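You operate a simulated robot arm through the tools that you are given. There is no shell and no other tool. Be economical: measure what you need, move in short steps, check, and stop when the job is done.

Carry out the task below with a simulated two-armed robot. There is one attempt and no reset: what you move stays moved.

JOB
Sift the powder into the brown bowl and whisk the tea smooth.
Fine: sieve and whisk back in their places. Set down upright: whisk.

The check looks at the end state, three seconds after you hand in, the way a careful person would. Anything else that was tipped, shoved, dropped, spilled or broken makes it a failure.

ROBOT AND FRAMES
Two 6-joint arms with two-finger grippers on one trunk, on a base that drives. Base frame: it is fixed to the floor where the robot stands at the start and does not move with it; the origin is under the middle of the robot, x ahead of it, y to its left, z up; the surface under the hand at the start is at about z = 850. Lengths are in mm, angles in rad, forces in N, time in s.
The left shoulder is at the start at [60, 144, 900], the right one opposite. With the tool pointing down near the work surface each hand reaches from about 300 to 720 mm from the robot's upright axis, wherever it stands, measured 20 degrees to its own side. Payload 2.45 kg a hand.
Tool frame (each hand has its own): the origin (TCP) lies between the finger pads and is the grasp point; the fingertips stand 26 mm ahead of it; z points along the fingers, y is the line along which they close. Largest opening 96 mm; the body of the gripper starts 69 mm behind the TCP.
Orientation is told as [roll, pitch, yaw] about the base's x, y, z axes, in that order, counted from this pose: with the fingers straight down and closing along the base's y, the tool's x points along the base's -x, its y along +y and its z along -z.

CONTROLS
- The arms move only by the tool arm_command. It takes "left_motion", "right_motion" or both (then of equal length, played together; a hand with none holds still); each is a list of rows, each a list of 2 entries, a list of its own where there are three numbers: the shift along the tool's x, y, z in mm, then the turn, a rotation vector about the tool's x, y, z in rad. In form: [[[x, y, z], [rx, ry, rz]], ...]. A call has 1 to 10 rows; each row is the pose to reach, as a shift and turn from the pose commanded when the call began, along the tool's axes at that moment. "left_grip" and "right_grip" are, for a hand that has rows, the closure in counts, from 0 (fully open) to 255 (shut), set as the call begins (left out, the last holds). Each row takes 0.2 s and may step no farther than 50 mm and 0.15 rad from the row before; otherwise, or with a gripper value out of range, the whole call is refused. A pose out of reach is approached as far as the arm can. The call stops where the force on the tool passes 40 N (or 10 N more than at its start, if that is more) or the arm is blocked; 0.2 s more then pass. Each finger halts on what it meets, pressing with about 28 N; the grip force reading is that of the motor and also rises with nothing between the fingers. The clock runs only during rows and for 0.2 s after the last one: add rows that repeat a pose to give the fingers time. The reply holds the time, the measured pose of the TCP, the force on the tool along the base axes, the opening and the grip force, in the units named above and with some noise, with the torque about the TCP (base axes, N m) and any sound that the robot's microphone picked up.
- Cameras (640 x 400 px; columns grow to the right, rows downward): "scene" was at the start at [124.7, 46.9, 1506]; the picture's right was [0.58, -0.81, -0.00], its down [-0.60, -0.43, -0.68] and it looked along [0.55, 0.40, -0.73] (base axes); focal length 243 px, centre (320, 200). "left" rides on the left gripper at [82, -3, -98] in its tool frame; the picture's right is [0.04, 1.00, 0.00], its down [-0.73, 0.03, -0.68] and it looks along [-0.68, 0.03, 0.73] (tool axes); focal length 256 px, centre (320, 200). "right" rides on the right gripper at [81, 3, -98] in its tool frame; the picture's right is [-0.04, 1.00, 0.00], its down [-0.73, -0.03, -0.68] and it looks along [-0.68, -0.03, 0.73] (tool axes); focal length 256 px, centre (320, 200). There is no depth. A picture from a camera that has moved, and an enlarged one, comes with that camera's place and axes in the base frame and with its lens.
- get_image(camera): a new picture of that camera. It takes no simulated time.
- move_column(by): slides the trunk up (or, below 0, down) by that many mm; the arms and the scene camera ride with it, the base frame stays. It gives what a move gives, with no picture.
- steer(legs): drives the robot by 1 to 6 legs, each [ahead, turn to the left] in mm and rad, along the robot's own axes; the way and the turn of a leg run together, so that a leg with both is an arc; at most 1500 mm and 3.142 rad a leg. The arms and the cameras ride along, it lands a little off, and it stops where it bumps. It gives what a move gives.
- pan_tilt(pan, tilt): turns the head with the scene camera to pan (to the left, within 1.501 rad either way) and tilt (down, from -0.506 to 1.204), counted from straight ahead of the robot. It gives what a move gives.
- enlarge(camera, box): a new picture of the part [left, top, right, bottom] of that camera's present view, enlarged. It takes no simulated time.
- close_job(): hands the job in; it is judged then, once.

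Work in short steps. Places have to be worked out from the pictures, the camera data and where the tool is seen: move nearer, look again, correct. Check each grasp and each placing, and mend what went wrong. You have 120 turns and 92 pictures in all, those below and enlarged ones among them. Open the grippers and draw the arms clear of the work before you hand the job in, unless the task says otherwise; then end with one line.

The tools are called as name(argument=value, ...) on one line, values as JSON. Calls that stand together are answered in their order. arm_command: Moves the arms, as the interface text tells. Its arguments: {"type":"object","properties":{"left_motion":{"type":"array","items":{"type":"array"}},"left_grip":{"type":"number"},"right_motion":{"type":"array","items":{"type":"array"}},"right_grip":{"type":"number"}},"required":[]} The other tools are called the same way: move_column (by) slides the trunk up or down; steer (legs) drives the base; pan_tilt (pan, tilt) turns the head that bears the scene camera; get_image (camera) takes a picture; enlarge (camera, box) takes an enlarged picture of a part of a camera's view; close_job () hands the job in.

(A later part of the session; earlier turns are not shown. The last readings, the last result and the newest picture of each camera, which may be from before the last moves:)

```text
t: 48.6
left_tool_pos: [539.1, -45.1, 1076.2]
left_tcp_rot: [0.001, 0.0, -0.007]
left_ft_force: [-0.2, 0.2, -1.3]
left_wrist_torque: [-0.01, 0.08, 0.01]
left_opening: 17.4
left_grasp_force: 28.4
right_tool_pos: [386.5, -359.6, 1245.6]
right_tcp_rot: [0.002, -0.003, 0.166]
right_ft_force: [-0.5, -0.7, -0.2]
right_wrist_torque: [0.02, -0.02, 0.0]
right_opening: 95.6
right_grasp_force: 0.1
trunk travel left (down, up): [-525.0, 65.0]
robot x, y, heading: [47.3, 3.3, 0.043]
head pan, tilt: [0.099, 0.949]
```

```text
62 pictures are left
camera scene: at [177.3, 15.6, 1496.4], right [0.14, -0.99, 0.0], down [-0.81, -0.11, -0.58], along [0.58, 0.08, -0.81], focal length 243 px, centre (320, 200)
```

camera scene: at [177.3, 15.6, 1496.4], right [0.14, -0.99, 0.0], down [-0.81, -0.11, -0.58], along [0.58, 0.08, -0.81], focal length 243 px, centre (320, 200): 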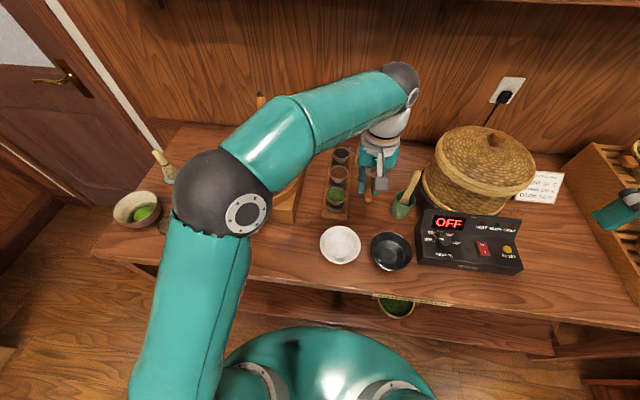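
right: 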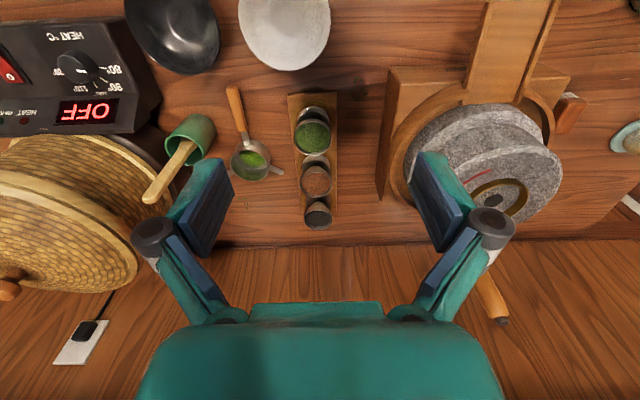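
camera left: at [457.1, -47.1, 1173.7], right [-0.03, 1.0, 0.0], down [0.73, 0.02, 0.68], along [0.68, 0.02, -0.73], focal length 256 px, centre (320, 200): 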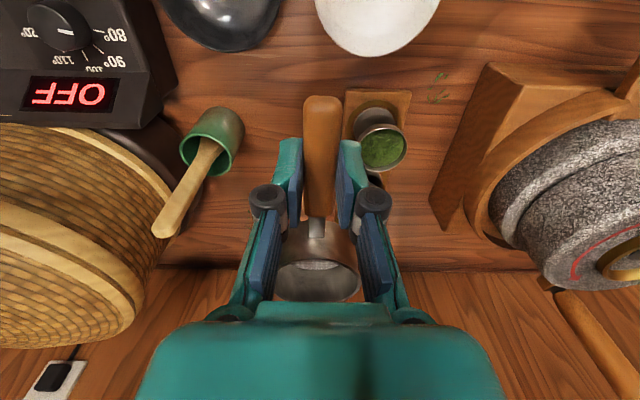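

Orientation is restored. I'll go to above the sieve's place, (587,-92), at z of about 985.

arm_command(left_motion=[[[-16, -16, 25], [0, 0, -0.003]], [[-32, -32, 50], [0, 0, -0.007]], [[-48, -47, 70], [0, 0, -0.007]], [[-48, -47, 91], [0, 0, -0.007]]])

get_image(camera="left")

```text
t: 49.6
left_tool_pos: [587.4, -89.4, 987.5]
left_tcp_rot: [-0.002, -0.003, 0.004]
left_ft_force: [0.2, 0.0, -0.5]
left_wrist_torque: [0.02, 0.06, -0.02]
left_opening: 17.3
left_grasp_force: 28.2
right_tool_pos: [385.8, -359.8, 1246.5]
right_tcp_rot: [0.002, -0.004, 0.167]
right_ft_force: [1.4, -0.3, 0.0]
right_wrist_torque: [0.0, 0.03, 0.0]
right_opening: 95.9
right_grasp_force: 0.0
trunk travel left (down, up): [-525.0, 65.0]
robot x, y, heading: [41.7, 1.6, 0.041]
head pan, tilt: [0.099, 0.949]
```

```text
61 pictures are left
camera left: at [507.5, -93.5, 1085.2], right [-0.04, 1.0, 0.0], down [0.73, 0.03, 0.68], along [0.68, 0.03, -0.73], focal length 256 px, centre (320, 200)
```

left: 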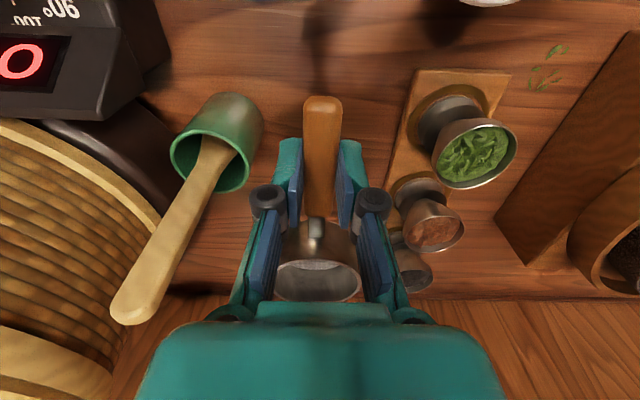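

Descending to just above the table, with a 2 mm correction in y. The last part goes slowly.

arm_command(left_motion=[[[0, -2, 30], [0, 0, 0.004]], [[0, -2, 60], [0, 0, 0.004]], [[0, -2, 80], [0, 0, 0.004]], [[0, -2, 90], [0, 0, 0.004]], [[0, -2, 95], [0, 0, 0.004]], [[0, -2, 98], [0, 0, 0.004]], [[0, -2, 99.5], [0, 0, 0.004]]])

get_image(camera="left")

```text
t: 51.2
left_tool_pos: [584.5, -94.0, 885.7]
left_tcp_rot: [0.0, -0.002, -0.003]
left_ft_force: [0.2, -1.2, -0.7]
left_wrist_torque: [-0.04, -0.02, -0.05]
left_opening: 17.3
left_grasp_force: 27.7
right_tool_pos: [387.1, -358.2, 1246.7]
right_tcp_rot: [0.002, -0.004, 0.168]
right_ft_force: [0.2, 0.2, -0.6]
right_wrist_torque: [-0.04, 0.01, -0.03]
right_opening: 96.0
right_grasp_force: 0.1
trunk travel left (down, up): [-525.0, 65.0]
robot x, y, heading: [47.8, 4.7, 0.04]
head pan, tilt: [0.099, 0.949]
```

```text
60 pictures are left
camera left: at [504.5, -96.6, 984.7], right [-0.04, 1.0, 0.0], down [0.73, 0.03, 0.68], along [0.68, 0.03, -0.73], focal length 256 px, centre (320, 200)
```

left: 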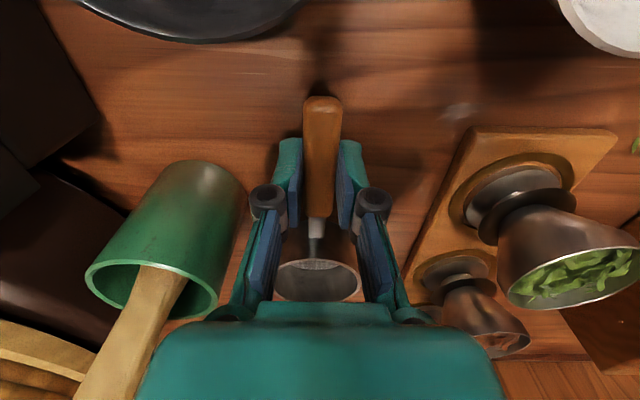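

The view matches the original pose and the torque shows contact. I'll open to about 54 mm and check that it stays level.

arm_command(left_motion=[[[0, 0, 0], [0, 0, 0]], [[0, 0, 0], [0, 0, 0]], [[0, 0, 0], [0, 0, 0]]], left_grip=120)

arm_command(left_motion=[[[0, 0, -20], [0, 0, 0]], [[0, 0, -60], [0, 0, 0]], [[0, 0, -100], [0, 0, 0]], [[8, 0, -130], [0, 0, 0]]])

get_image(camera="left")

enlarge(camera="scene", box=[270, 130, 450, 250])

```text
t: 52.0
left_tool_pos: [585.4, -93.0, 886.2]
left_tcp_rot: [0.002, 0.001, -0.003]
left_ft_force: [-0.2, 0.0, 0.4]
left_wrist_torque: [0.0, -0.01, 0.0]
left_opening: 50.8
left_grasp_force: 0.1
right_tool_pos: [386.2, -359.6, 1244.5]
right_tcp_rot: [-0.001, -0.005, 0.165]
right_ft_force: [0.5, -0.8, 0.4]
right_wrist_torque: [-0.01, -0.01, -0.03]
right_opening: 95.8
right_grasp_force: 0.1
trunk travel left (down, up): [-525.0, 65.0]
robot x, y, heading: [46.7, 0.6, 0.037]
head pan, tilt: [0.099, 0.949]
```

```text
t: 53.0
left_tool_pos: [579.2, -87.1, 1011.4]
left_tcp_rot: [0.002, 0.005, 0.01]
left_ft_force: [0.5, 0.5, 0.6]
left_wrist_torque: [0.01, -0.05, -0.01]
left_opening: 50.5
left_grasp_force: 0.0
right_tool_pos: [384.9, -359.5, 1244.8]
right_tcp_rot: [0.002, -0.003, 0.167]
right_ft_force: [-0.7, 0.2, 0.8]
right_wrist_torque: [0.0, -0.02, -0.03]
right_opening: 96.0
right_grasp_force: 0.0
trunk travel left (down, up): [-525.0, 65.0]
robot x, y, heading: [45.0, 4.5, 0.037]
head pan, tilt: [0.099, 0.949]
```

```text
59 pictures are left
camera left: at [500.2, -90.8, 1110.1], right [-0.05, 1.0, 0.0], down [0.74, 0.04, 0.68], along [0.67, 0.04, -0.74], focal length 256 px, centre (320, 200)
```

left: 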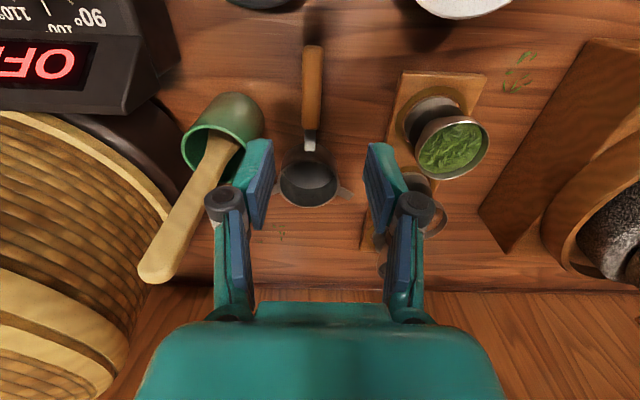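

```text
3.33 times, centred on (360, 190) of scene
camera zoom: at [176.5, 15.6, 1495.6], right [0.14, -0.99, 0.0], down [-0.81, -0.11, -0.58], along [0.58, 0.08, -0.81], focal length 811 px, centre (187, 233)
```

zoom: 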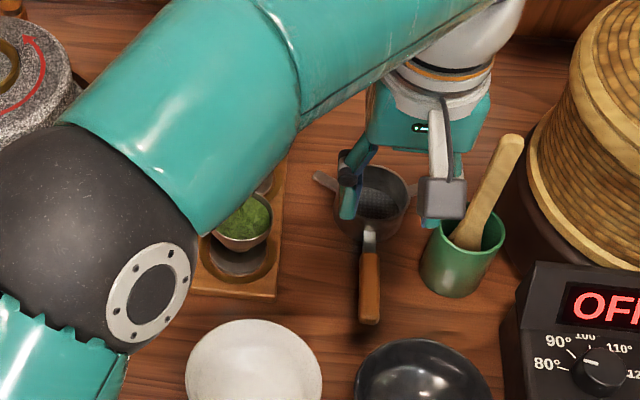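

The sieve is back in its spot within a couple of mm. I'll withdraw the left arm upward and back over the mill.

arm_command(left_motion=[[[15, 10, -30], [0, 0, 0]], [[30, 35, -60], [0, 0, 0]], [[45, 65, -90], [0, 0, 0]], [[55, 100, -115], [0, 0, 0]], [[65, 140, -130], [0, 0, 0]], [[75, 185, -140], [0, 0, 0]], [[90, 230, -145], [0, 0, 0]], [[110, 270, -150], [0, 0, 0]], [[130, 310, -155], [0, 0, 0]], [[150, 350, -160], [0, 0, 0]]], left_grip=90)

arm_command(left_motion=[[[15, 40, 0], [0, 0, 0]], [[30, 80, 0], [0, 0, 0]], [[45, 120, 0], [0, 0, 0]], [[60, 160, 0], [0, 0, 0]]])

```text
t: 55.2
left_tool_pos: [426.4, 257.8, 1176.7]
left_tcp_rot: [0.001, -0.002, -0.005]
left_ft_force: [0.1, -0.4, 0.5]
left_wrist_torque: [-0.01, 0.0, 0.01]
left_opening: 62.2
left_grasp_force: 0.0
right_tool_pos: [385.9, -357.7, 1246.0]
right_tcp_rot: [0.002, -0.004, 0.165]
right_ft_force: [0.1, 1.0, 0.2]
right_wrist_torque: [0.03, -0.06, 0.0]
right_opening: 96.3
right_grasp_force: 0.1
trunk travel left (down, up): [-525.0, 65.0]
robot x, y, heading: [45.4, 1.1, 0.039]
head pan, tilt: [0.099, 0.949]
```

```text
t: 56.2
left_tool_pos: [369.5, 417.4, 1177.3]
left_tcp_rot: [0.004, -0.002, -0.005]
left_ft_force: [-0.4, 0.0, 0.8]
left_wrist_torque: [-0.01, 0.03, 0.0]
left_opening: 62.3
left_grasp_force: 0.0
right_tool_pos: [385.3, -358.3, 1246.1]
right_tcp_rot: [0.003, -0.004, 0.168]
right_ft_force: [-0.2, 0.8, 0.8]
right_wrist_torque: [0.02, 0.0, 0.0]
right_opening: 96.4
right_grasp_force: 0.0
trunk travel left (down, up): [-525.0, 65.0]
robot x, y, heading: [47.6, 8.9, 0.036]
head pan, tilt: [0.099, 0.949]
```

Now for the whisk. I'll drive 30 mm forward (that spot was free before) and turn the left hand to face it with yaw of about 0.67, so it can reach in with a slight tilt.

steer(legs=[[30, 0]])

arm_command(left_motion=[[[0, 0, -10], [0, 0, -0.135]], [[0, 0, -20], [0, 0, -0.27]], [[0, 0, -30], [0, 0, -0.405]], [[0, 0, -30], [0, 0, -0.54]], [[0, 0, -30], [0, 0, -0.67]]])

arm_command(left_motion=[[[-10, 0, 0], [0, -0.125, 0]], [[-30, 0, 0], [0, -0.25, 0]], [[-60, 0, 0], [0, -0.375, 0]], [[-100, 0, 0], [0, -0.5, 0]]])

get_image(camera="left")

```text
t: 57.1
left_tool_pos: [401.6, 418.6, 1175.8]
left_tcp_rot: [0.002, 0.001, -0.002]
left_ft_force: [0.7, 0.6, -0.2]
left_wrist_torque: [0.0, 0.07, -0.01]
left_opening: 62.1
left_grasp_force: 0.1
right_tool_pos: [417.6, -358.0, 1244.8]
right_tcp_rot: [0.002, -0.001, 0.166]
right_ft_force: [-0.1, -0.3, -0.6]
right_wrist_torque: [0.03, 0.07, -0.01]
right_opening: 95.9
right_grasp_force: 0.1
trunk travel left (down, up): [-525.0, 65.0]
robot x, y, heading: [72.3, 7.5, 0.045]
head pan, tilt: [0.099, 0.949]
```

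```text
t: 58.3
left_tool_pos: [398.1, 418.6, 1206.5]
left_tcp_rot: [0.001, -0.002, 0.669]
left_ft_force: [-0.3, -0.5, 0.4]
left_wrist_torque: [-0.01, 0.02, 0.01]
left_opening: 62.0
left_grasp_force: 0.0
right_tool_pos: [414.7, -357.5, 1246.5]
right_tcp_rot: [0.0, -0.004, 0.166]
right_ft_force: [0.0, -0.1, -0.3]
right_wrist_torque: [0.0, -0.02, -0.02]
right_opening: 96.0
right_grasp_force: 0.0
trunk travel left (down, up): [-525.0, 65.0]
robot x, y, heading: [73.7, 4.6, 0.038]
head pan, tilt: [0.099, 0.949]
```

```text
t: 59.3
left_tool_pos: [479.1, 481.8, 1207.0]
left_tcp_rot: [0.001, -0.503, 0.664]
left_ft_force: [0.2, 1.0, 0.1]
left_wrist_torque: [-0.02, 0.0, 0.01]
left_opening: 61.9
left_grasp_force: 0.1
right_tool_pos: [415.9, -357.3, 1246.1]
right_tcp_rot: [0.001, -0.001, 0.167]
right_ft_force: [0.8, -0.4, 0.7]
right_wrist_torque: [-0.02, 0.03, 0.01]
right_opening: 96.0
right_grasp_force: 0.0
trunk travel left (down, up): [-525.0, 65.0]
robot x, y, heading: [72.9, 6.1, 0.041]
head pan, tilt: [0.099, 0.949]
```

```text
57 pictures are left
camera left: at [387.6, 405.0, 1254.3], right [-0.64, 0.76, -0.02], down [0.23, 0.22, 0.95], along [0.73, 0.61, -0.32], focal length 256 px, centre (320, 200)
```

left: 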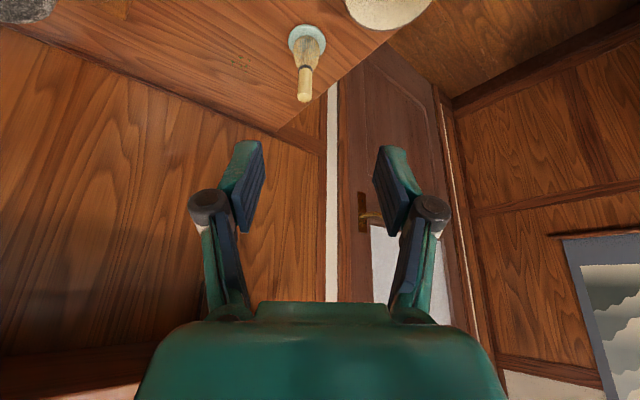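

The whisk is upright at about (657,592), with its handle from z 925 to 978. I'll move to a pre-grasp point 100 mm short along the tool axis and look.

arm_command(left_motion=[[[-12, -5, 45], [0, 0, 0]], [[-24, -10, 90], [0, 0, 0]], [[-36, -14, 135], [0, 0, 0]], [[-48, -19, 180], [0, 0, 0]], [[-59, -23, 224], [0, 0, 0]]])

pan_tilt(pan=0.75, tilt=0.8)

get_image(camera="left")

enlarge(camera="scene", box=[240, 110, 400, 230])

```text
t: 60.5
left_tool_pos: [618.1, 559.6, 1039.5]
left_tcp_rot: [0.002, -0.501, 0.666]
left_ft_force: [0.2, -0.4, 0.1]
left_wrist_torque: [-0.01, 0.0, 0.01]
left_opening: 62.1
left_grasp_force: 0.0
right_tool_pos: [416.5, -356.5, 1246.0]
right_tcp_rot: [0.003, -0.001, 0.168]
right_ft_force: [1.0, -0.1, -0.1]
right_wrist_torque: [-0.02, 0.02, -0.01]
right_opening: 95.8
right_grasp_force: 0.2
trunk travel left (down, up): [-525.0, 65.0]
robot x, y, heading: [74.1, 3.2, 0.039]
head pan, tilt: [0.099, 0.949]
```

```text
t: 61.5
left_tool_pos: [615.8, 558.9, 1041.1]
left_tcp_rot: [0.002, -0.501, 0.664]
left_ft_force: [0.4, 0.6, 0.1]
left_wrist_torque: [0.03, 0.01, -0.07]
left_opening: 62.2
left_grasp_force: 0.1
right_tool_pos: [414.4, -358.4, 1245.8]
right_tcp_rot: [0.001, -0.002, 0.165]
right_ft_force: [0.3, 0.2, -0.6]
right_wrist_torque: [0.0, 0.0, -0.03]
right_opening: 96.1
right_grasp_force: 0.0
trunk travel left (down, up): [-525.0, 65.0]
robot x, y, heading: [77.7, 6.1, 0.043]
head pan, tilt: [0.75, 0.799]
```

```text
56 pictures are left
camera left: at [526.0, 483.5, 1087.6], right [-0.64, 0.76, -0.02], down [0.23, 0.22, 0.95], along [0.73, 0.61, -0.32], focal length 256 px, centre (320, 200)
```

left: 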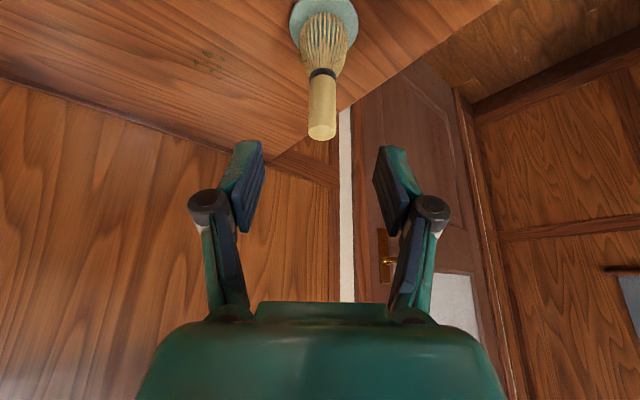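

```text
3.33 times, centred on (320, 170) of scene
camera zoom: at [191.4, 63.9, 1508.0], right [0.71, -0.7, 0.0], down [-0.51, -0.51, -0.7], along [0.49, 0.49, -0.72], focal length 811 px, centre (320, 300)
```

zoom: 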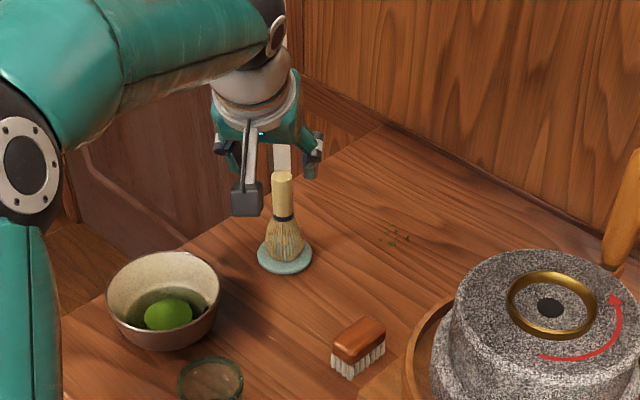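

The hand is aligned with the handle, so I'll advance 100 mm along the tool axis with the gripper open.

arm_command(left_motion=[[[0, 1, 35], [0, 0, 0]], [[0, 1, 70], [0, 0, 0]], [[0, 1, 90], [0, 0, 0]], [[0, 1, 101], [0, 0, 0]]])

get_image(camera="left")

enlarge(camera="scene", box=[260, 120, 370, 200])

```text
t: 62.5
left_tool_pos: [655.3, 591.7, 952.1]
left_tcp_rot: [-0.001, -0.5, 0.667]
left_ft_force: [-0.4, 0.6, -0.3]
left_wrist_torque: [-0.02, 0.01, 0.01]
left_opening: 61.8
left_grasp_force: 0.1
right_tool_pos: [416.7, -357.3, 1247.0]
right_tcp_rot: [0.002, -0.001, 0.166]
right_ft_force: [-0.2, -0.8, -0.3]
right_wrist_torque: [0.01, 0.01, -0.01]
right_opening: 96.2
right_grasp_force: 0.1
trunk travel left (down, up): [-525.0, 65.0]
robot x, y, heading: [75.0, 3.9, 0.043]
head pan, tilt: [0.75, 0.799]
```

```text
54 pictures are left
camera left: at [564.7, 516.0, 998.6], right [-0.65, 0.76, -0.02], down [0.23, 0.22, 0.95], along [0.73, 0.61, -0.32], focal length 256 px, centre (320, 200)
```

left: 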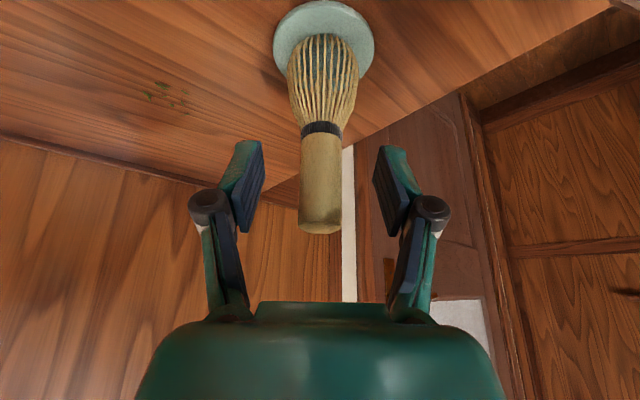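

```text
5.00 times, centred on (315, 160) of scene
camera zoom: at [191.7, 64.1, 1507.9], right [0.71, -0.7, 0.0], down [-0.5, -0.51, -0.7], along [0.49, 0.5, -0.72], focal length 1217 px, centre (345, 400)
```

zoom: 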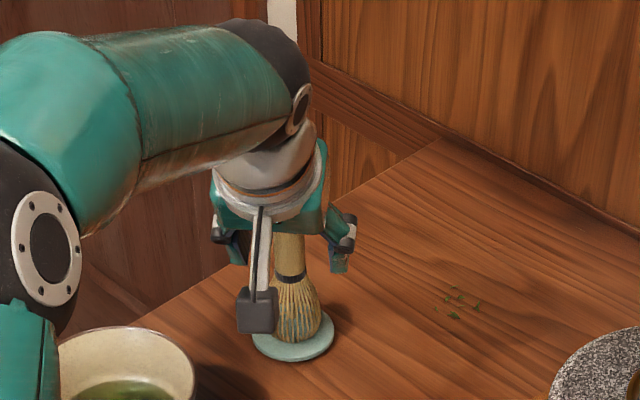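

The handle is centred at the TCP. Closing.

arm_command(left_motion=[[[0, 0, 0], [0, 0, 0]], [[0, 0, 0], [0, 0, 0]], [[0, 0, 0], [0, 0, 0]], [[0, 0, 0], [0, 0, 0]], [[0, 0, 0], [0, 0, 0]]], left_grip=255)

get_image(camera="left")

```text
t: 63.7
left_tool_pos: [654.7, 591.4, 951.7]
left_tcp_rot: [0.002, -0.502, 0.665]
left_ft_force: [-0.1, -0.3, -0.4]
left_wrist_torque: [-0.01, 0.01, -0.03]
left_opening: 20.9
left_grasp_force: 28.2
right_tool_pos: [415.1, -357.2, 1245.5]
right_tcp_rot: [0.002, -0.001, 0.165]
right_ft_force: [0.1, 0.5, 0.2]
right_wrist_torque: [0.02, 0.0, 0.0]
right_opening: 96.2
right_grasp_force: 0.0
trunk travel left (down, up): [-525.0, 65.0]
robot x, y, heading: [75.7, 5.4, 0.041]
head pan, tilt: [0.75, 0.799]
```

```text
52 pictures are left
camera left: at [564.4, 515.6, 998.7], right [-0.64, 0.76, -0.02], down [0.23, 0.22, 0.95], along [0.73, 0.61, -0.32], focal length 256 px, centre (320, 200)
```

left: 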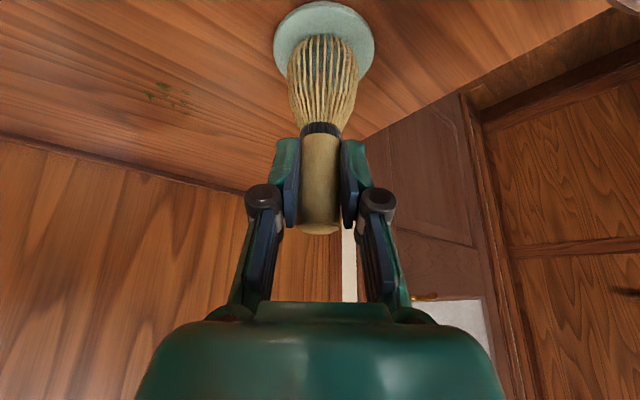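

Gripped at 20.9 mm. I'll lift straight up 110 mm.

arm_command(left_motion=[[[-5, 0, -9], [0, 0, 0]], [[-14, 0, -26], [0, 0, 0]], [[-27, 0, -48], [0, 0, 0]], [[-40, 0, -72], [0, 0, 0]], [[-53, 0, -96], [0, 0, 0]]])

get_image(camera="left")

enlarge(camera="scene", box=[220, 100, 380, 220])

```text
t: 64.9
left_tool_pos: [655.6, 591.8, 1060.4]
left_tcp_rot: [0.002, -0.502, 0.667]
left_ft_force: [0.1, -0.4, -0.9]
left_wrist_torque: [0.0, 0.01, 0.01]
left_opening: 20.9
left_grasp_force: 27.8
right_tool_pos: [415.0, -359.3, 1246.2]
right_tcp_rot: [0.0, -0.001, 0.168]
right_ft_force: [-0.4, 0.2, -0.9]
right_wrist_torque: [0.0, 0.02, -0.05]
right_opening: 95.8
right_grasp_force: 0.1
trunk travel left (down, up): [-525.0, 65.0]
robot x, y, heading: [73.0, 6.0, 0.033]
head pan, tilt: [0.75, 0.799]
```

```text
51 pictures are left
camera left: at [566.0, 516.4, 1108.4], right [-0.64, 0.76, -0.02], down [0.23, 0.22, 0.95], along [0.73, 0.61, -0.32], focal length 256 px, centre (320, 200)
```

left: 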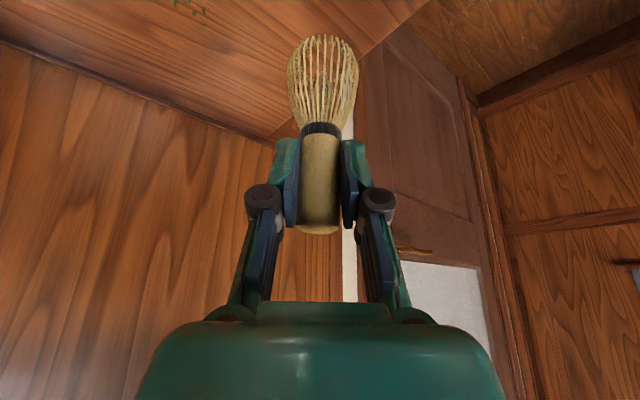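

```text
3.33 times, centred on (300, 160) of scene
camera zoom: at [191.3, 63.6, 1508.0], right [0.71, -0.7, 0.0], down [-0.5, -0.51, -0.7], along [0.49, 0.5, -0.72], focal length 811 px, centre (387, 333)
```

zoom: 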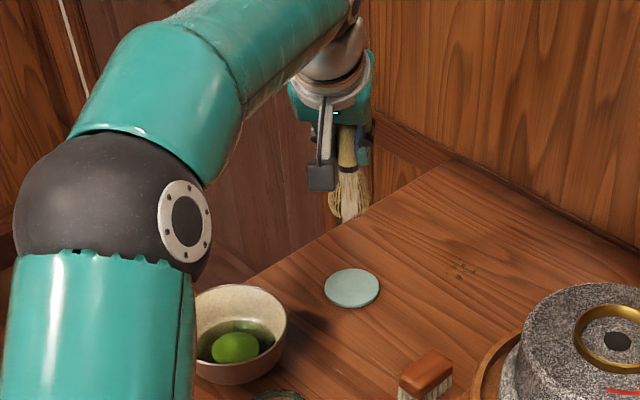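

The whisk is upright and its stand stayed put. I'll carry it level over the bowl's centre near (489,595).

arm_command(left_motion=[[[15, 14, -8], [0, 0, 0]], [[38, 35, -21], [0, 0, 0]], [[64, 59, -35], [0, 0, 0]], [[90, 83, -50], [0, 0, 0]], [[108, 100, -60], [0, 0, 0]], [[113, 105, -62.4], [0, 0, 0]]])

get_image(camera="left")

enlarge(camera="scene", box=[180, 100, 340, 220])

```text
t: 66.3
left_tool_pos: [489.9, 593.3, 1060.1]
left_tcp_rot: [0.0, -0.501, 0.665]
left_ft_force: [-0.2, 0.5, -0.1]
left_wrist_torque: [0.0, -0.02, 0.01]
left_opening: 20.9
left_grasp_force: 28.0
right_tool_pos: [415.3, -357.7, 1246.1]
right_tcp_rot: [0.002, -0.002, 0.165]
right_ft_force: [0.2, -1.2, 0.2]
right_wrist_torque: [-0.04, 0.0, -0.03]
right_opening: 96.4
right_grasp_force: 0.1
trunk travel left (down, up): [-525.0, 65.0]
robot x, y, heading: [72.3, 5.2, 0.038]
head pan, tilt: [0.75, 0.799]
```

```text
49 pictures are left
camera left: at [399.6, 517.6, 1108.0], right [-0.64, 0.76, -0.02], down [0.23, 0.22, 0.95], along [0.73, 0.61, -0.32], focal length 256 px, centre (320, 200)
```

left: 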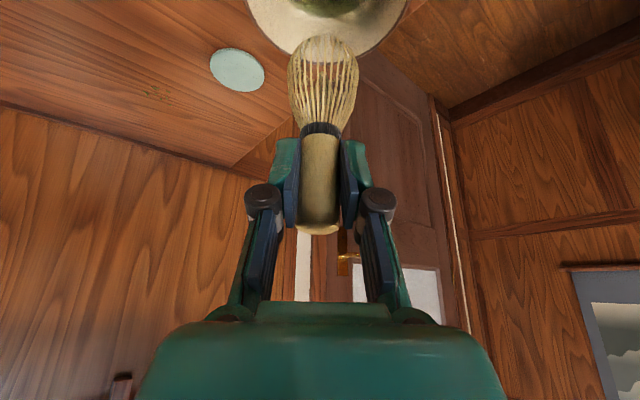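

```text
3.33 times, centred on (260, 160) of scene
camera zoom: at [191.5, 64.1, 1507.9], right [0.71, -0.7, 0.0], down [-0.5, -0.51, -0.7], along [0.49, 0.5, -0.72], focal length 811 px, centre (520, 333)
```

zoom: 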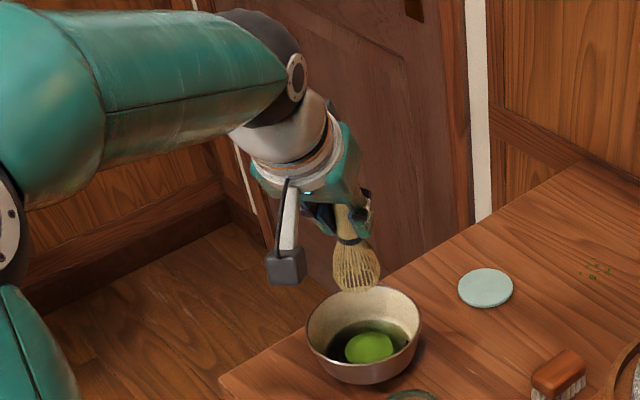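

The whisk is centred over the bowl. I'll lower it 88 mm so its tips come just above the bowl's bottom, watching the force.

arm_command(left_motion=[[[10, 0, 18], [0, 0, 0]], [[21, 0, 38], [0, 0, 0]], [[32, 0, 58], [0, 0, 0]], [[38, 0, 69], [0, 0, 0]], [[42.4, 0, 77], [0, 0, 0]]])

enlarge(camera="scene", box=[220, 140, 330, 220])

```text
t: 67.5
left_tool_pos: [489.2, 593.4, 973.6]
left_tcp_rot: [0.0, -0.502, 0.665]
left_ft_force: [-0.6, -1.1, -0.1]
left_wrist_torque: [0.0, 0.02, 0.0]
left_opening: 20.9
left_grasp_force: 28.4
right_tool_pos: [416.5, -357.2, 1245.8]
right_tcp_rot: [0.002, -0.001, 0.166]
right_ft_force: [1.0, -0.8, -0.1]
right_wrist_torque: [0.01, 0.01, 0.03]
right_opening: 96.1
right_grasp_force: 0.0
trunk travel left (down, up): [-525.0, 65.0]
robot x, y, heading: [73.5, 6.4, 0.043]
head pan, tilt: [0.75, 0.799]
```

```text
5.00 times, centred on (275, 180) of scene
camera zoom: at [191.4, 64.2, 1507.9], right [0.71, -0.7, 0.0], down [-0.5, -0.51, -0.7], along [0.49, 0.5, -0.72], focal length 1217 px, centre (545, 300)
```

zoom: 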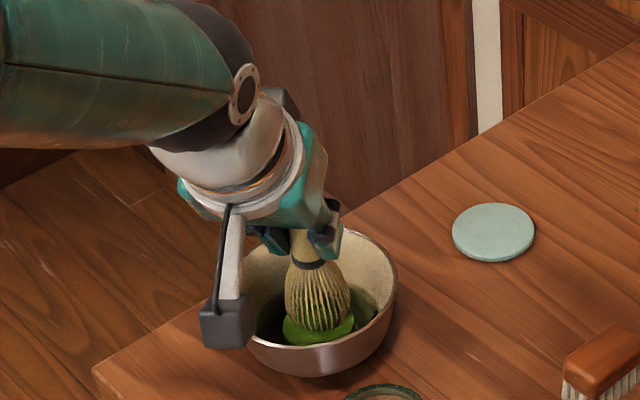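

The tips sit in the powder with no contact force. I'll go 4 mm deeper and whisk with quick ±13 mm strokes along the horizontal tool y.

arm_command(left_motion=[[[2, 13, 3.5], [0, 0, 0]], [[2, -13, 3.5], [0, 0, 0]], [[2, 13, 3.5], [0, 0, 0]], [[2, -13, 3.5], [0, 0, 0]], [[2, 13, 3.5], [0, 0, 0]], [[2, -13, 3.5], [0, 0, 0]], [[2, 13, 3.5], [0, 0, 0]], [[2, -13, 3.5], [0, 0, 0]], [[2, 13, 3.5], [0, 0, 0]], [[2, 0, 3.5], [0, 0, 0]]])

enlarge(camera="scene", box=[220, 140, 330, 220])

```text
t: 69.7
left_tool_pos: [489.3, 593.9, 969.7]
left_tcp_rot: [0.002, -0.502, 0.665]
left_ft_force: [0.8, -1.1, -1.0]
left_wrist_torque: [-0.01, 0.02, -0.01]
left_opening: 21.2
left_grasp_force: 27.9
right_tool_pos: [416.7, -359.2, 1244.6]
right_tcp_rot: [0.005, -0.003, 0.165]
right_ft_force: [-0.9, -1.2, -0.8]
right_wrist_torque: [0.03, 0.01, 0.0]
right_opening: 96.0
right_grasp_force: 0.0
trunk travel left (down, up): [-525.0, 65.0]
robot x, y, heading: [76.4, 4.6, 0.044]
head pan, tilt: [0.75, 0.799]
```

```text
5.00 times, centred on (275, 180) of scene
camera zoom: at [192.7, 62.6, 1507.9], right [0.71, -0.7, 0.0], down [-0.51, -0.51, -0.7], along [0.49, 0.5, -0.72], focal length 1217 px, centre (545, 300)
```

zoom: 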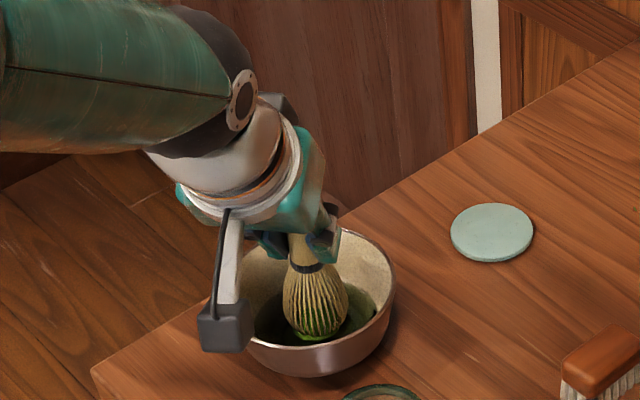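

The powder patch is shrinking, so I'll keep whisking.

arm_command(left_motion=[[[0, 14, 0], [0, 0, 0]], [[0, -14, 0], [0, 0, 0]], [[0, 14, 0], [0, 0, 0]], [[0, -14, 0], [0, 0, 0]], [[0, 14, 0], [0, 0, 0]], [[0, -14, 0], [0, 0, 0]], [[0, 14, 0], [0, 0, 0]], [[0, -14, 0], [0, 0, 0]], [[0, 14, 0], [0, 0, 0]], [[0, 0, 0], [0, 0, 0]]])

arm_command(left_motion=[[[0, 14, 0], [0, 0, 0]], [[0, -14, 0], [0, 0, 0]], [[0, 14, 0], [0, 0, 0]], [[0, -14, 0], [0, 0, 0]], [[0, 14, 0], [0, 0, 0]], [[0, -14, 0], [0, 0, 0]], [[0, 14, 0], [0, 0, 0]], [[0, -14, 0], [0, 0, 0]], [[0, 14, 0], [0, 0, 0]], [[0, 0, 0], [0, 0, 0]]])

enlarge(camera="scene", box=[240, 165, 310, 220])

```text
t: 71.9
left_tool_pos: [490.3, 594.5, 970.9]
left_tcp_rot: [0.002, -0.503, 0.665]
left_ft_force: [0.3, -0.1, -0.2]
left_wrist_torque: [0.01, 0.0, 0.03]
left_opening: 21.0
left_grasp_force: 28.5
right_tool_pos: [417.1, -358.8, 1246.2]
right_tcp_rot: [0.002, -0.003, 0.166]
right_ft_force: [-0.9, -0.4, -0.8]
right_wrist_torque: [0.03, 0.0, 0.01]
right_opening: 95.7
right_grasp_force: 0.0
trunk travel left (down, up): [-525.0, 65.0]
robot x, y, heading: [73.9, 3.8, 0.041]
head pan, tilt: [0.75, 0.799]
```

```text
t: 74.1
left_tool_pos: [489.5, 593.7, 968.0]
left_tcp_rot: [0.003, -0.503, 0.662]
left_ft_force: [0.4, 0.8, 0.0]
left_wrist_torque: [-0.01, 0.02, 0.01]
left_opening: 21.4
left_grasp_force: 28.1
right_tool_pos: [417.0, -359.3, 1245.7]
right_tcp_rot: [0.002, -0.002, 0.167]
right_ft_force: [-0.2, -0.8, 0.5]
right_wrist_torque: [0.0, 0.02, -0.02]
right_opening: 95.8
right_grasp_force: 0.1
trunk travel left (down, up): [-525.0, 65.0]
robot x, y, heading: [70.8, 3.2, 0.036]
head pan, tilt: [0.75, 0.799]
```

```text
7.27 times, centred on (275, 192) of scene
camera zoom: at [192.8, 62.5, 1507.9], right [0.71, -0.7, 0.0], down [-0.51, -0.51, -0.7], along [0.49, 0.5, -0.72], focal length 1770 px, centre (647, 254)
```

zoom: 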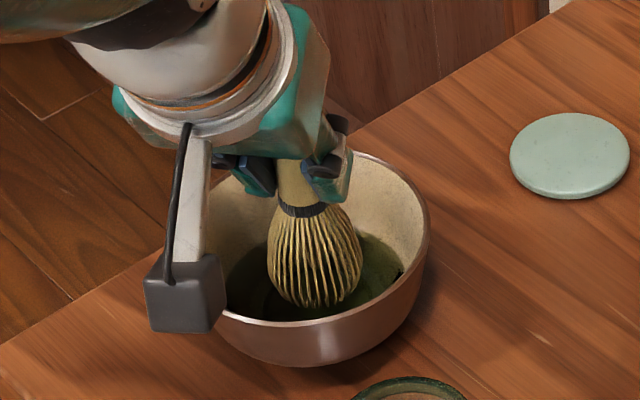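

The powder disc is gone. I'll do another round in the crosswise direction, then raise the whisk and inspect the tea.

arm_command(left_motion=[[[10, 8, -6], [0, 0, 0]], [[-10, -8, 6], [0, 0, 0]], [[10, -8, -6], [0, 0, 0]], [[-10, 8, 6], [0, 0, 0]], [[10, 8, -6], [0, 0, 0]], [[-10, -8, 6], [0, 0, 0]], [[10, -8, -6], [0, 0, 0]], [[-10, 8, 6], [0, 0, 0]], [[0, -14, 0], [0, 0, 0]], [[0, 0, 0], [0, 0, 0]]])

arm_command(left_motion=[[[-8, 0, -15], [0, 0, 0]], [[-20, 0, -37], [0, 0, 0]], [[-33, 0, -59], [0, 0, 0]], [[-45, 0, -82], [0, 0, 0]]])

enlarge(camera="scene", box=[240, 150, 310, 220])

```text
t: 76.3
left_tool_pos: [487.7, 595.1, 968.5]
left_tcp_rot: [0.0, -0.499, 0.665]
left_ft_force: [-0.2, 0.4, -0.6]
left_wrist_torque: [0.0, -0.04, -0.01]
left_opening: 20.9
left_grasp_force: 28.1
right_tool_pos: [416.9, -355.8, 1247.5]
right_tcp_rot: [0.001, -0.001, 0.167]
right_ft_force: [-0.3, 0.2, -0.6]
right_wrist_torque: [0.0, 0.02, -0.03]
right_opening: 96.0
right_grasp_force: 0.1
trunk travel left (down, up): [-525.0, 65.0]
robot x, y, heading: [75.4, 1.9, 0.041]
head pan, tilt: [0.75, 0.799]
```

```text
t: 77.3
left_tool_pos: [489.5, 593.4, 1063.4]
left_tcp_rot: [0.0, -0.501, 0.666]
left_ft_force: [0.5, 0.5, 0.2]
left_wrist_torque: [-0.01, -0.02, 0.0]
left_opening: 21.0
left_grasp_force: 27.8
right_tool_pos: [415.5, -358.3, 1245.9]
right_tcp_rot: [0.002, -0.004, 0.167]
right_ft_force: [0.2, 0.5, 0.5]
right_wrist_torque: [0.03, 0.01, -0.01]
right_opening: 96.3
right_grasp_force: 0.1
trunk travel left (down, up): [-525.0, 65.0]
robot x, y, heading: [76.7, 4.8, 0.045]
head pan, tilt: [0.75, 0.799]
```

```text
5.71 times, centred on (275, 185) of scene
camera zoom: at [190.9, 63.4, 1508.0], right [0.71, -0.7, 0.0], down [-0.5, -0.51, -0.7], along [0.49, 0.5, -0.72], focal length 1391 px, centre (577, 286)
```

zoom: 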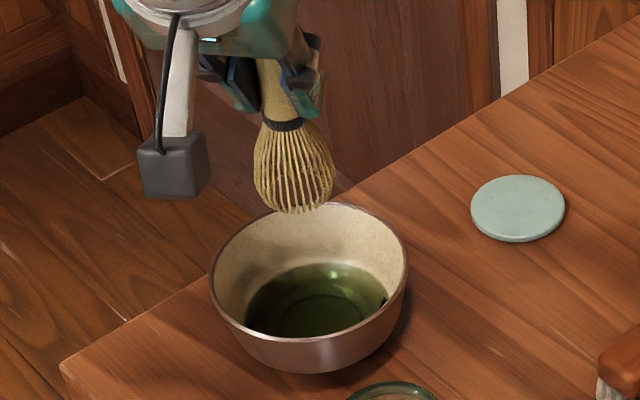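

No clumps are visible. To be sure it's smooth I'll whisk two more rounds and compare the look.

arm_command(left_motion=[[[12, 0, 22], [0, 0, 0]], [[25, 0, 45], [0, 0, 0]], [[38, 0, 69], [0, 0, 0]], [[46, 0, 83], [0, 0, 0]], [[46, 14, 83], [0, 0, 0]], [[46, -14, 83], [0, 0, 0]], [[46, 14, 83], [0, 0, 0]], [[46, -14, 83], [0, 0, 0]], [[46, 14, 83], [0, 0, 0]], [[46, 0, 83], [0, 0, 0]]])

arm_command(left_motion=[[[0, 16, 0], [0, 0, 0]], [[0, -16, 0], [0, 0, 0]], [[0, 16, 0], [0, 0, 0]], [[0, -16, 0], [0, 0, 0]], [[0, 16, 0], [0, 0, 0]], [[0, -16, 0], [0, 0, 0]], [[0, 16, 0], [0, 0, 0]], [[0, -16, 0], [0, 0, 0]], [[0, 16, 0], [0, 0, 0]], [[0, 0, 0], [0, 0, 0]]])

arm_command(left_motion=[[[0, 16, 0], [0, 0, 0]], [[0, -16, 0], [0, 0, 0]], [[0, 16, 0], [0, 0, 0]], [[0, -16, 0], [0, 0, 0]], [[0, 16, 0], [0, 0, 0]], [[0, 0, 0], [0, 0, 0]], [[-8, 0, -15], [0, 0, 0]], [[-20, 0, -37], [0, 0, 0]], [[-33, 0, -59], [0, 0, 0]], [[-45, 0, -82], [0, 0, 0]]])

enlarge(camera="scene", box=[240, 150, 310, 220])

```text
t: 79.5
left_tool_pos: [491.0, 594.2, 966.6]
left_tcp_rot: [0.004, -0.504, 0.662]
left_ft_force: [0.2, -1.0, -0.1]
left_wrist_torque: [-0.01, 0.04, 0.02]
left_opening: 21.2
left_grasp_force: 27.7
right_tool_pos: [416.8, -359.7, 1244.8]
right_tcp_rot: [0.003, -0.002, 0.167]
right_ft_force: [0.1, 0.2, 1.0]
right_wrist_torque: [0.0, 0.04, 0.01]
right_opening: 95.8
right_grasp_force: 0.1
trunk travel left (down, up): [-525.0, 65.0]
robot x, y, heading: [73.8, 7.4, 0.04]
head pan, tilt: [0.75, 0.799]
```

```text
t: 81.7
left_tool_pos: [488.5, 591.4, 967.2]
left_tcp_rot: [0.004, -0.501, 0.663]
left_ft_force: [0.7, 0.3, 0.2]
left_wrist_torque: [0.02, 0.03, 0.04]
left_opening: 20.8
left_grasp_force: 27.8
right_tool_pos: [416.7, -359.2, 1244.4]
right_tcp_rot: [0.004, -0.001, 0.166]
right_ft_force: [0.4, -0.7, 0.2]
right_wrist_torque: [0.06, 0.04, -0.01]
right_opening: 95.7
right_grasp_force: 0.0
trunk travel left (down, up): [-525.0, 65.0]
robot x, y, heading: [77.1, 4.1, 0.041]
head pan, tilt: [0.75, 0.799]
```

```text
t: 83.9
left_tool_pos: [489.2, 592.3, 1063.5]
left_tcp_rot: [0.0, -0.502, 0.665]
left_ft_force: [0.2, -0.9, 0.2]
left_wrist_torque: [0.0, 0.01, 0.02]
left_opening: 20.8
left_grasp_force: 28.1
right_tool_pos: [416.2, -358.6, 1245.5]
right_tcp_rot: [0.003, -0.003, 0.165]
right_ft_force: [-0.1, 0.3, -0.4]
right_wrist_torque: [0.02, -0.03, 0.01]
right_opening: 95.9
right_grasp_force: 0.0
trunk travel left (down, up): [-525.0, 65.0]
robot x, y, heading: [75.2, 4.0, 0.038]
head pan, tilt: [0.75, 0.799]
```

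```text
5.71 times, centred on (275, 185) of scene
camera zoom: at [190.8, 63.3, 1508.0], right [0.71, -0.7, 0.0], down [-0.5, -0.51, -0.7], along [0.49, 0.5, -0.72], focal length 1391 px, centre (577, 286)
```

zoom: 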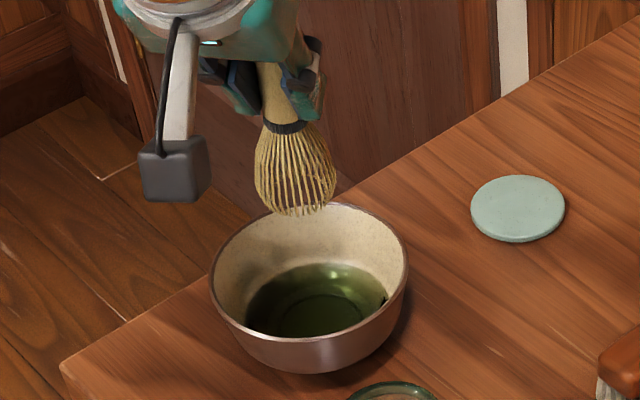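

The look is unchanged and even, so the tea is whisked. Now I'll carry the whisk back over its stand.

arm_command(left_motion=[[[-15, -13, 8], [0, 0, 0]], [[-38, -34, 21], [0, 0, 0]], [[-64, -58, 36], [0, 0, 0]], [[-90, -82, 50], [0, 0, 0]], [[-108, -98, 60], [0, 0, 0]], [[-113.3, -102.9, 63.6], [0, 0, 0]], [[-113.3, -102.9, 63.6], [0, 0, 0]]])

get_image(camera="left")

enlarge(camera="scene", box=[260, 110, 370, 200])

```text
t: 85.5
left_tool_pos: [652.8, 594.1, 1059.2]
left_tcp_rot: [0.002, -0.5, 0.664]
left_ft_force: [-0.8, -0.3, 0.3]
left_wrist_torque: [-0.02, -0.03, 0.0]
left_opening: 20.7
left_grasp_force: 27.6
right_tool_pos: [415.4, -357.9, 1246.1]
right_tcp_rot: [0.0, -0.002, 0.166]
right_ft_force: [0.6, 0.1, -1.0]
right_wrist_torque: [0.0, 0.01, -0.01]
right_opening: 95.7
right_grasp_force: 0.1
trunk travel left (down, up): [-525.0, 65.0]
robot x, y, heading: [72.2, 5.0, 0.046]
head pan, tilt: [0.75, 0.799]
```

```text
42 pictures are left
camera left: at [563.5, 517.8, 1106.7], right [-0.64, 0.76, -0.02], down [0.23, 0.22, 0.95], along [0.73, 0.61, -0.32], focal length 256 px, centre (320, 200)
```

left: 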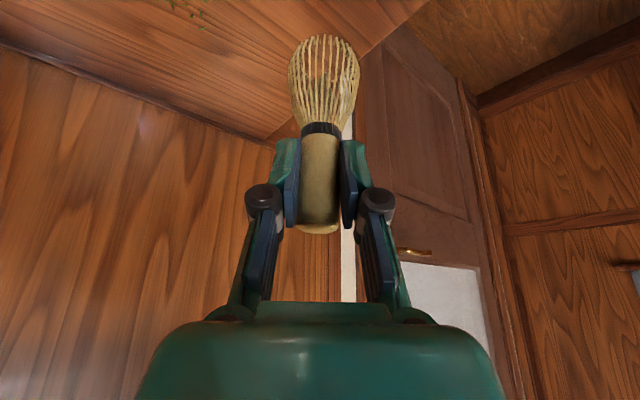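

```text
4.44 times, centred on (315, 155) of scene
camera zoom: at [191.5, 64.0, 1507.9], right [0.71, -0.7, 0.0], down [-0.5, -0.51, -0.7], along [0.49, 0.5, -0.72], focal length 1082 px, centre (342, 400)
```

zoom: 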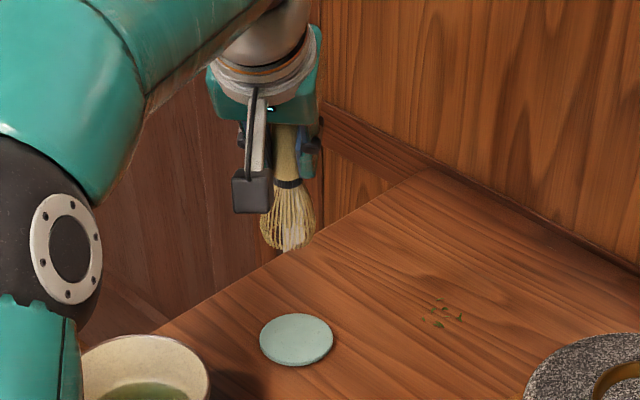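

The whisk sits in the hand as before. I'll descend 90 mm and check alignment with the stand before touching down.

arm_command(left_motion=[[[-1, -1, 15], [0, 0, 0]], [[12, -1, 40], [0, 0, 0]], [[25, -1, 61], [0, 0, 0]], [[35, -1, 73], [0, 0, 0]], [[42, -1, 79], [0, 0, 0]], [[42, -1, 79], [0, 0, 0]]])

get_image(camera="left")

enlarge(camera="scene", box=[270, 140, 350, 200])

```text
t: 86.9
left_tool_pos: [655.4, 593.6, 969.6]
left_tcp_rot: [0.002, -0.501, 0.664]
left_ft_force: [0.3, 0.2, -0.3]
left_wrist_torque: [0.03, -0.03, -0.01]
left_opening: 20.8
left_grasp_force: 28.2
right_tool_pos: [415.6, -358.1, 1246.9]
right_tcp_rot: [0.002, -0.001, 0.166]
right_ft_force: [0.5, -1.1, 0.7]
right_wrist_torque: [0.01, -0.04, -0.02]
right_opening: 95.9
right_grasp_force: 0.0
trunk travel left (down, up): [-525.0, 65.0]
robot x, y, heading: [70.4, 3.2, 0.043]
head pan, tilt: [0.75, 0.799]
```

```text
40 pictures are left
camera left: at [565.0, 517.5, 1016.1], right [-0.64, 0.76, -0.02], down [0.23, 0.22, 0.95], along [0.73, 0.61, -0.32], focal length 256 px, centre (320, 200)
```

left: 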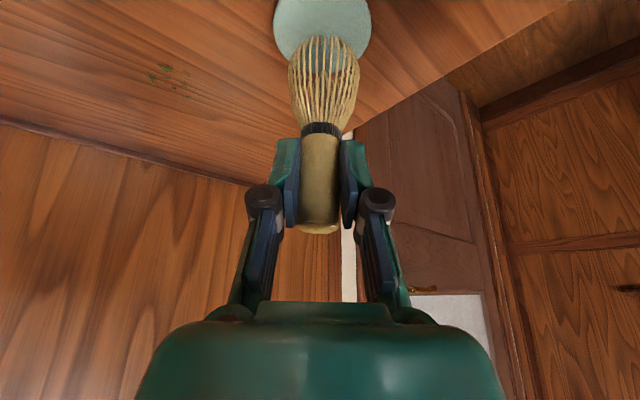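

```text
6.67 times, centred on (310, 170) of scene
camera zoom: at [191.5, 64.0, 1507.9], right [0.71, -0.7, 0.0], down [-0.5, -0.51, -0.7], along [0.49, 0.5, -0.72], focal length 1622 px, centre (387, 400)
```

zoom: 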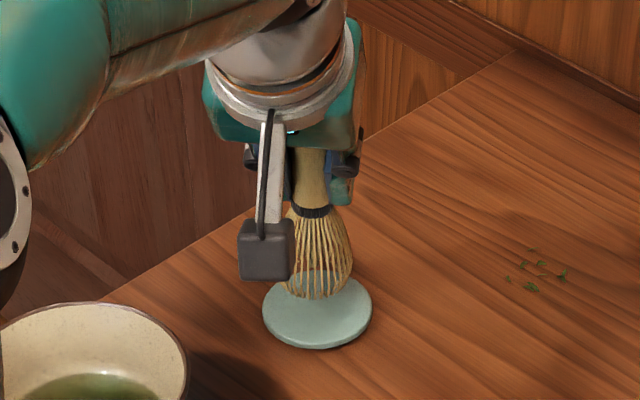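

The whisk hangs about 17 mm above the stand, about 2 mm off. I'll correct that and lower slowly to the original grasp pose.

arm_command(left_motion=[[[4, -1.6, 5], [0, 0, 0]], [[6.5, -1.6, 9.5], [0, 0, 0]], [[8.5, -1.6, 13], [0, 0, 0]], [[9.5, -1.6, 14.7], [0, 0, 0]], [[9.5, -1.6, 14.7], [0, 0, 0]]])

get_image(camera="left")

enlarge(camera="scene", box=[270, 140, 350, 200])

```text
t: 88.1
left_tool_pos: [655.0, 591.4, 951.4]
left_tcp_rot: [0.003, -0.501, 0.665]
left_ft_force: [-0.3, 0.3, -0.3]
left_wrist_torque: [0.03, 0.05, 0.01]
left_opening: 20.6
left_grasp_force: 27.8
right_tool_pos: [415.5, -358.6, 1246.6]
right_tcp_rot: [0.003, -0.001, 0.166]
right_ft_force: [-0.1, 0.6, 0.9]
right_wrist_torque: [0.02, 0.02, 0.04]
right_opening: 96.0
right_grasp_force: 0.1
trunk travel left (down, up): [-525.0, 65.0]
robot x, y, heading: [74.2, 4.1, 0.04]
head pan, tilt: [0.75, 0.799]
```

```text
38 pictures are left
camera left: at [565.2, 516.0, 999.2], right [-0.65, 0.76, -0.02], down [0.23, 0.22, 0.95], along [0.73, 0.61, -0.32], focal length 256 px, centre (320, 200)
```

left: 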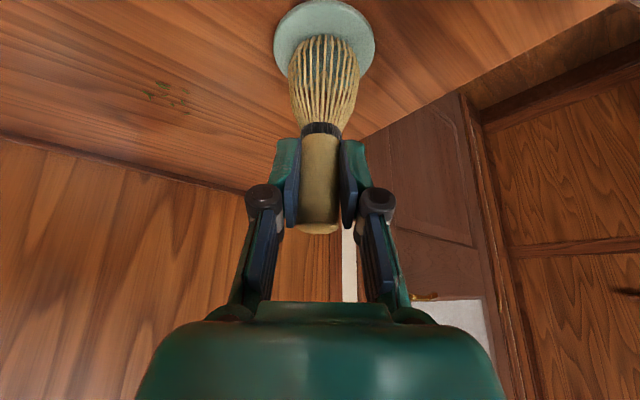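

```text
6.67 times, centred on (310, 170) of scene
camera zoom: at [191.5, 64.0, 1507.9], right [0.71, -0.7, 0.0], down [-0.5, -0.51, -0.7], along [0.49, 0.5, -0.72], focal length 1622 px, centre (387, 400)
```

zoom: 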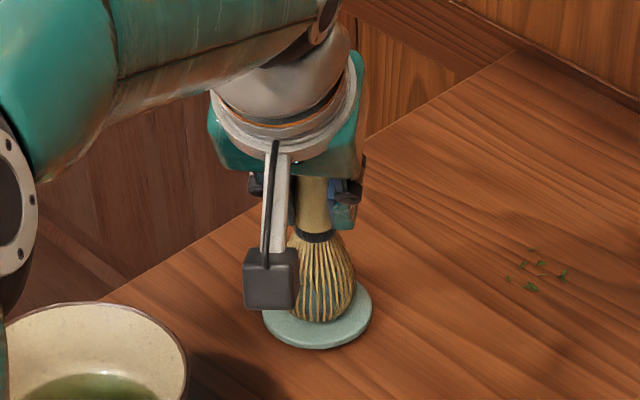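

The view is the same as at the grasp. I'll go 1 mm lower for contact, then release and check before withdrawing.

arm_command(left_motion=[[[0.5, 0, 0.9], [0, 0, 0]], [[0.5, 0, 0.9], [0, 0, 0]]])

arm_command(left_motion=[[[0, 0, 0], [0, 0, 0]], [[0, 0, 0], [0, 0, 0]], [[0, 0, 0], [0, 0, 0]], [[0, 0, 0], [0, 0, 0]]], left_grip=90)

get_image(camera="left")

```text
t: 88.7
left_tool_pos: [656.3, 591.7, 951.8]
left_tcp_rot: [0.001, -0.504, 0.665]
left_ft_force: [-0.6, 0.9, 4.2]
left_wrist_torque: [0.03, -0.07, 0.01]
left_opening: 20.6
left_grasp_force: 27.9
right_tool_pos: [416.2, -358.9, 1245.7]
right_tcp_rot: [0.001, -0.004, 0.166]
right_ft_force: [0.4, -0.2, 0.0]
right_wrist_torque: [0.02, 0.02, -0.04]
right_opening: 96.0
right_grasp_force: 0.0
trunk travel left (down, up): [-525.0, 65.0]
robot x, y, heading: [75.3, 4.1, 0.043]
head pan, tilt: [0.75, 0.799]
```

```text
t: 89.7
left_tool_pos: [655.4, 591.0, 950.3]
left_tcp_rot: [0.002, -0.5, 0.665]
left_ft_force: [0.0, 0.5, 0.0]
left_wrist_torque: [0.03, -0.03, -0.03]
left_opening: 62.1
left_grasp_force: 0.1
right_tool_pos: [416.1, -358.1, 1247.0]
right_tcp_rot: [0.002, -0.001, 0.166]
right_ft_force: [0.2, -0.3, 0.4]
right_wrist_torque: [0.02, 0.05, -0.01]
right_opening: 95.7
right_grasp_force: 0.1
trunk travel left (down, up): [-525.0, 65.0]
robot x, y, heading: [75.4, 4.6, 0.04]
head pan, tilt: [0.75, 0.799]
```

```text
36 pictures are left
camera left: at [565.4, 515.7, 998.1], right [-0.64, 0.76, -0.02], down [0.23, 0.22, 0.95], along [0.73, 0.61, -0.32], focal length 256 px, centre (320, 200)
```

left: 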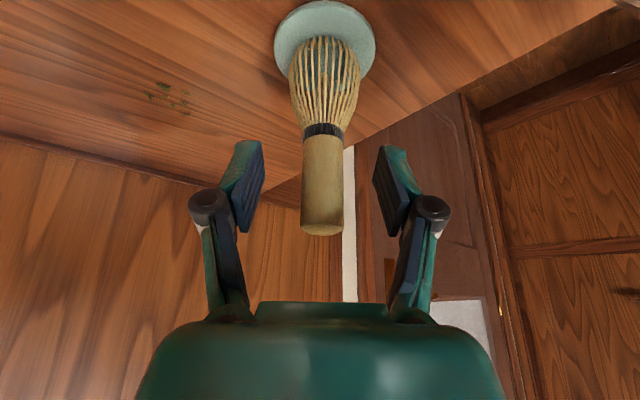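

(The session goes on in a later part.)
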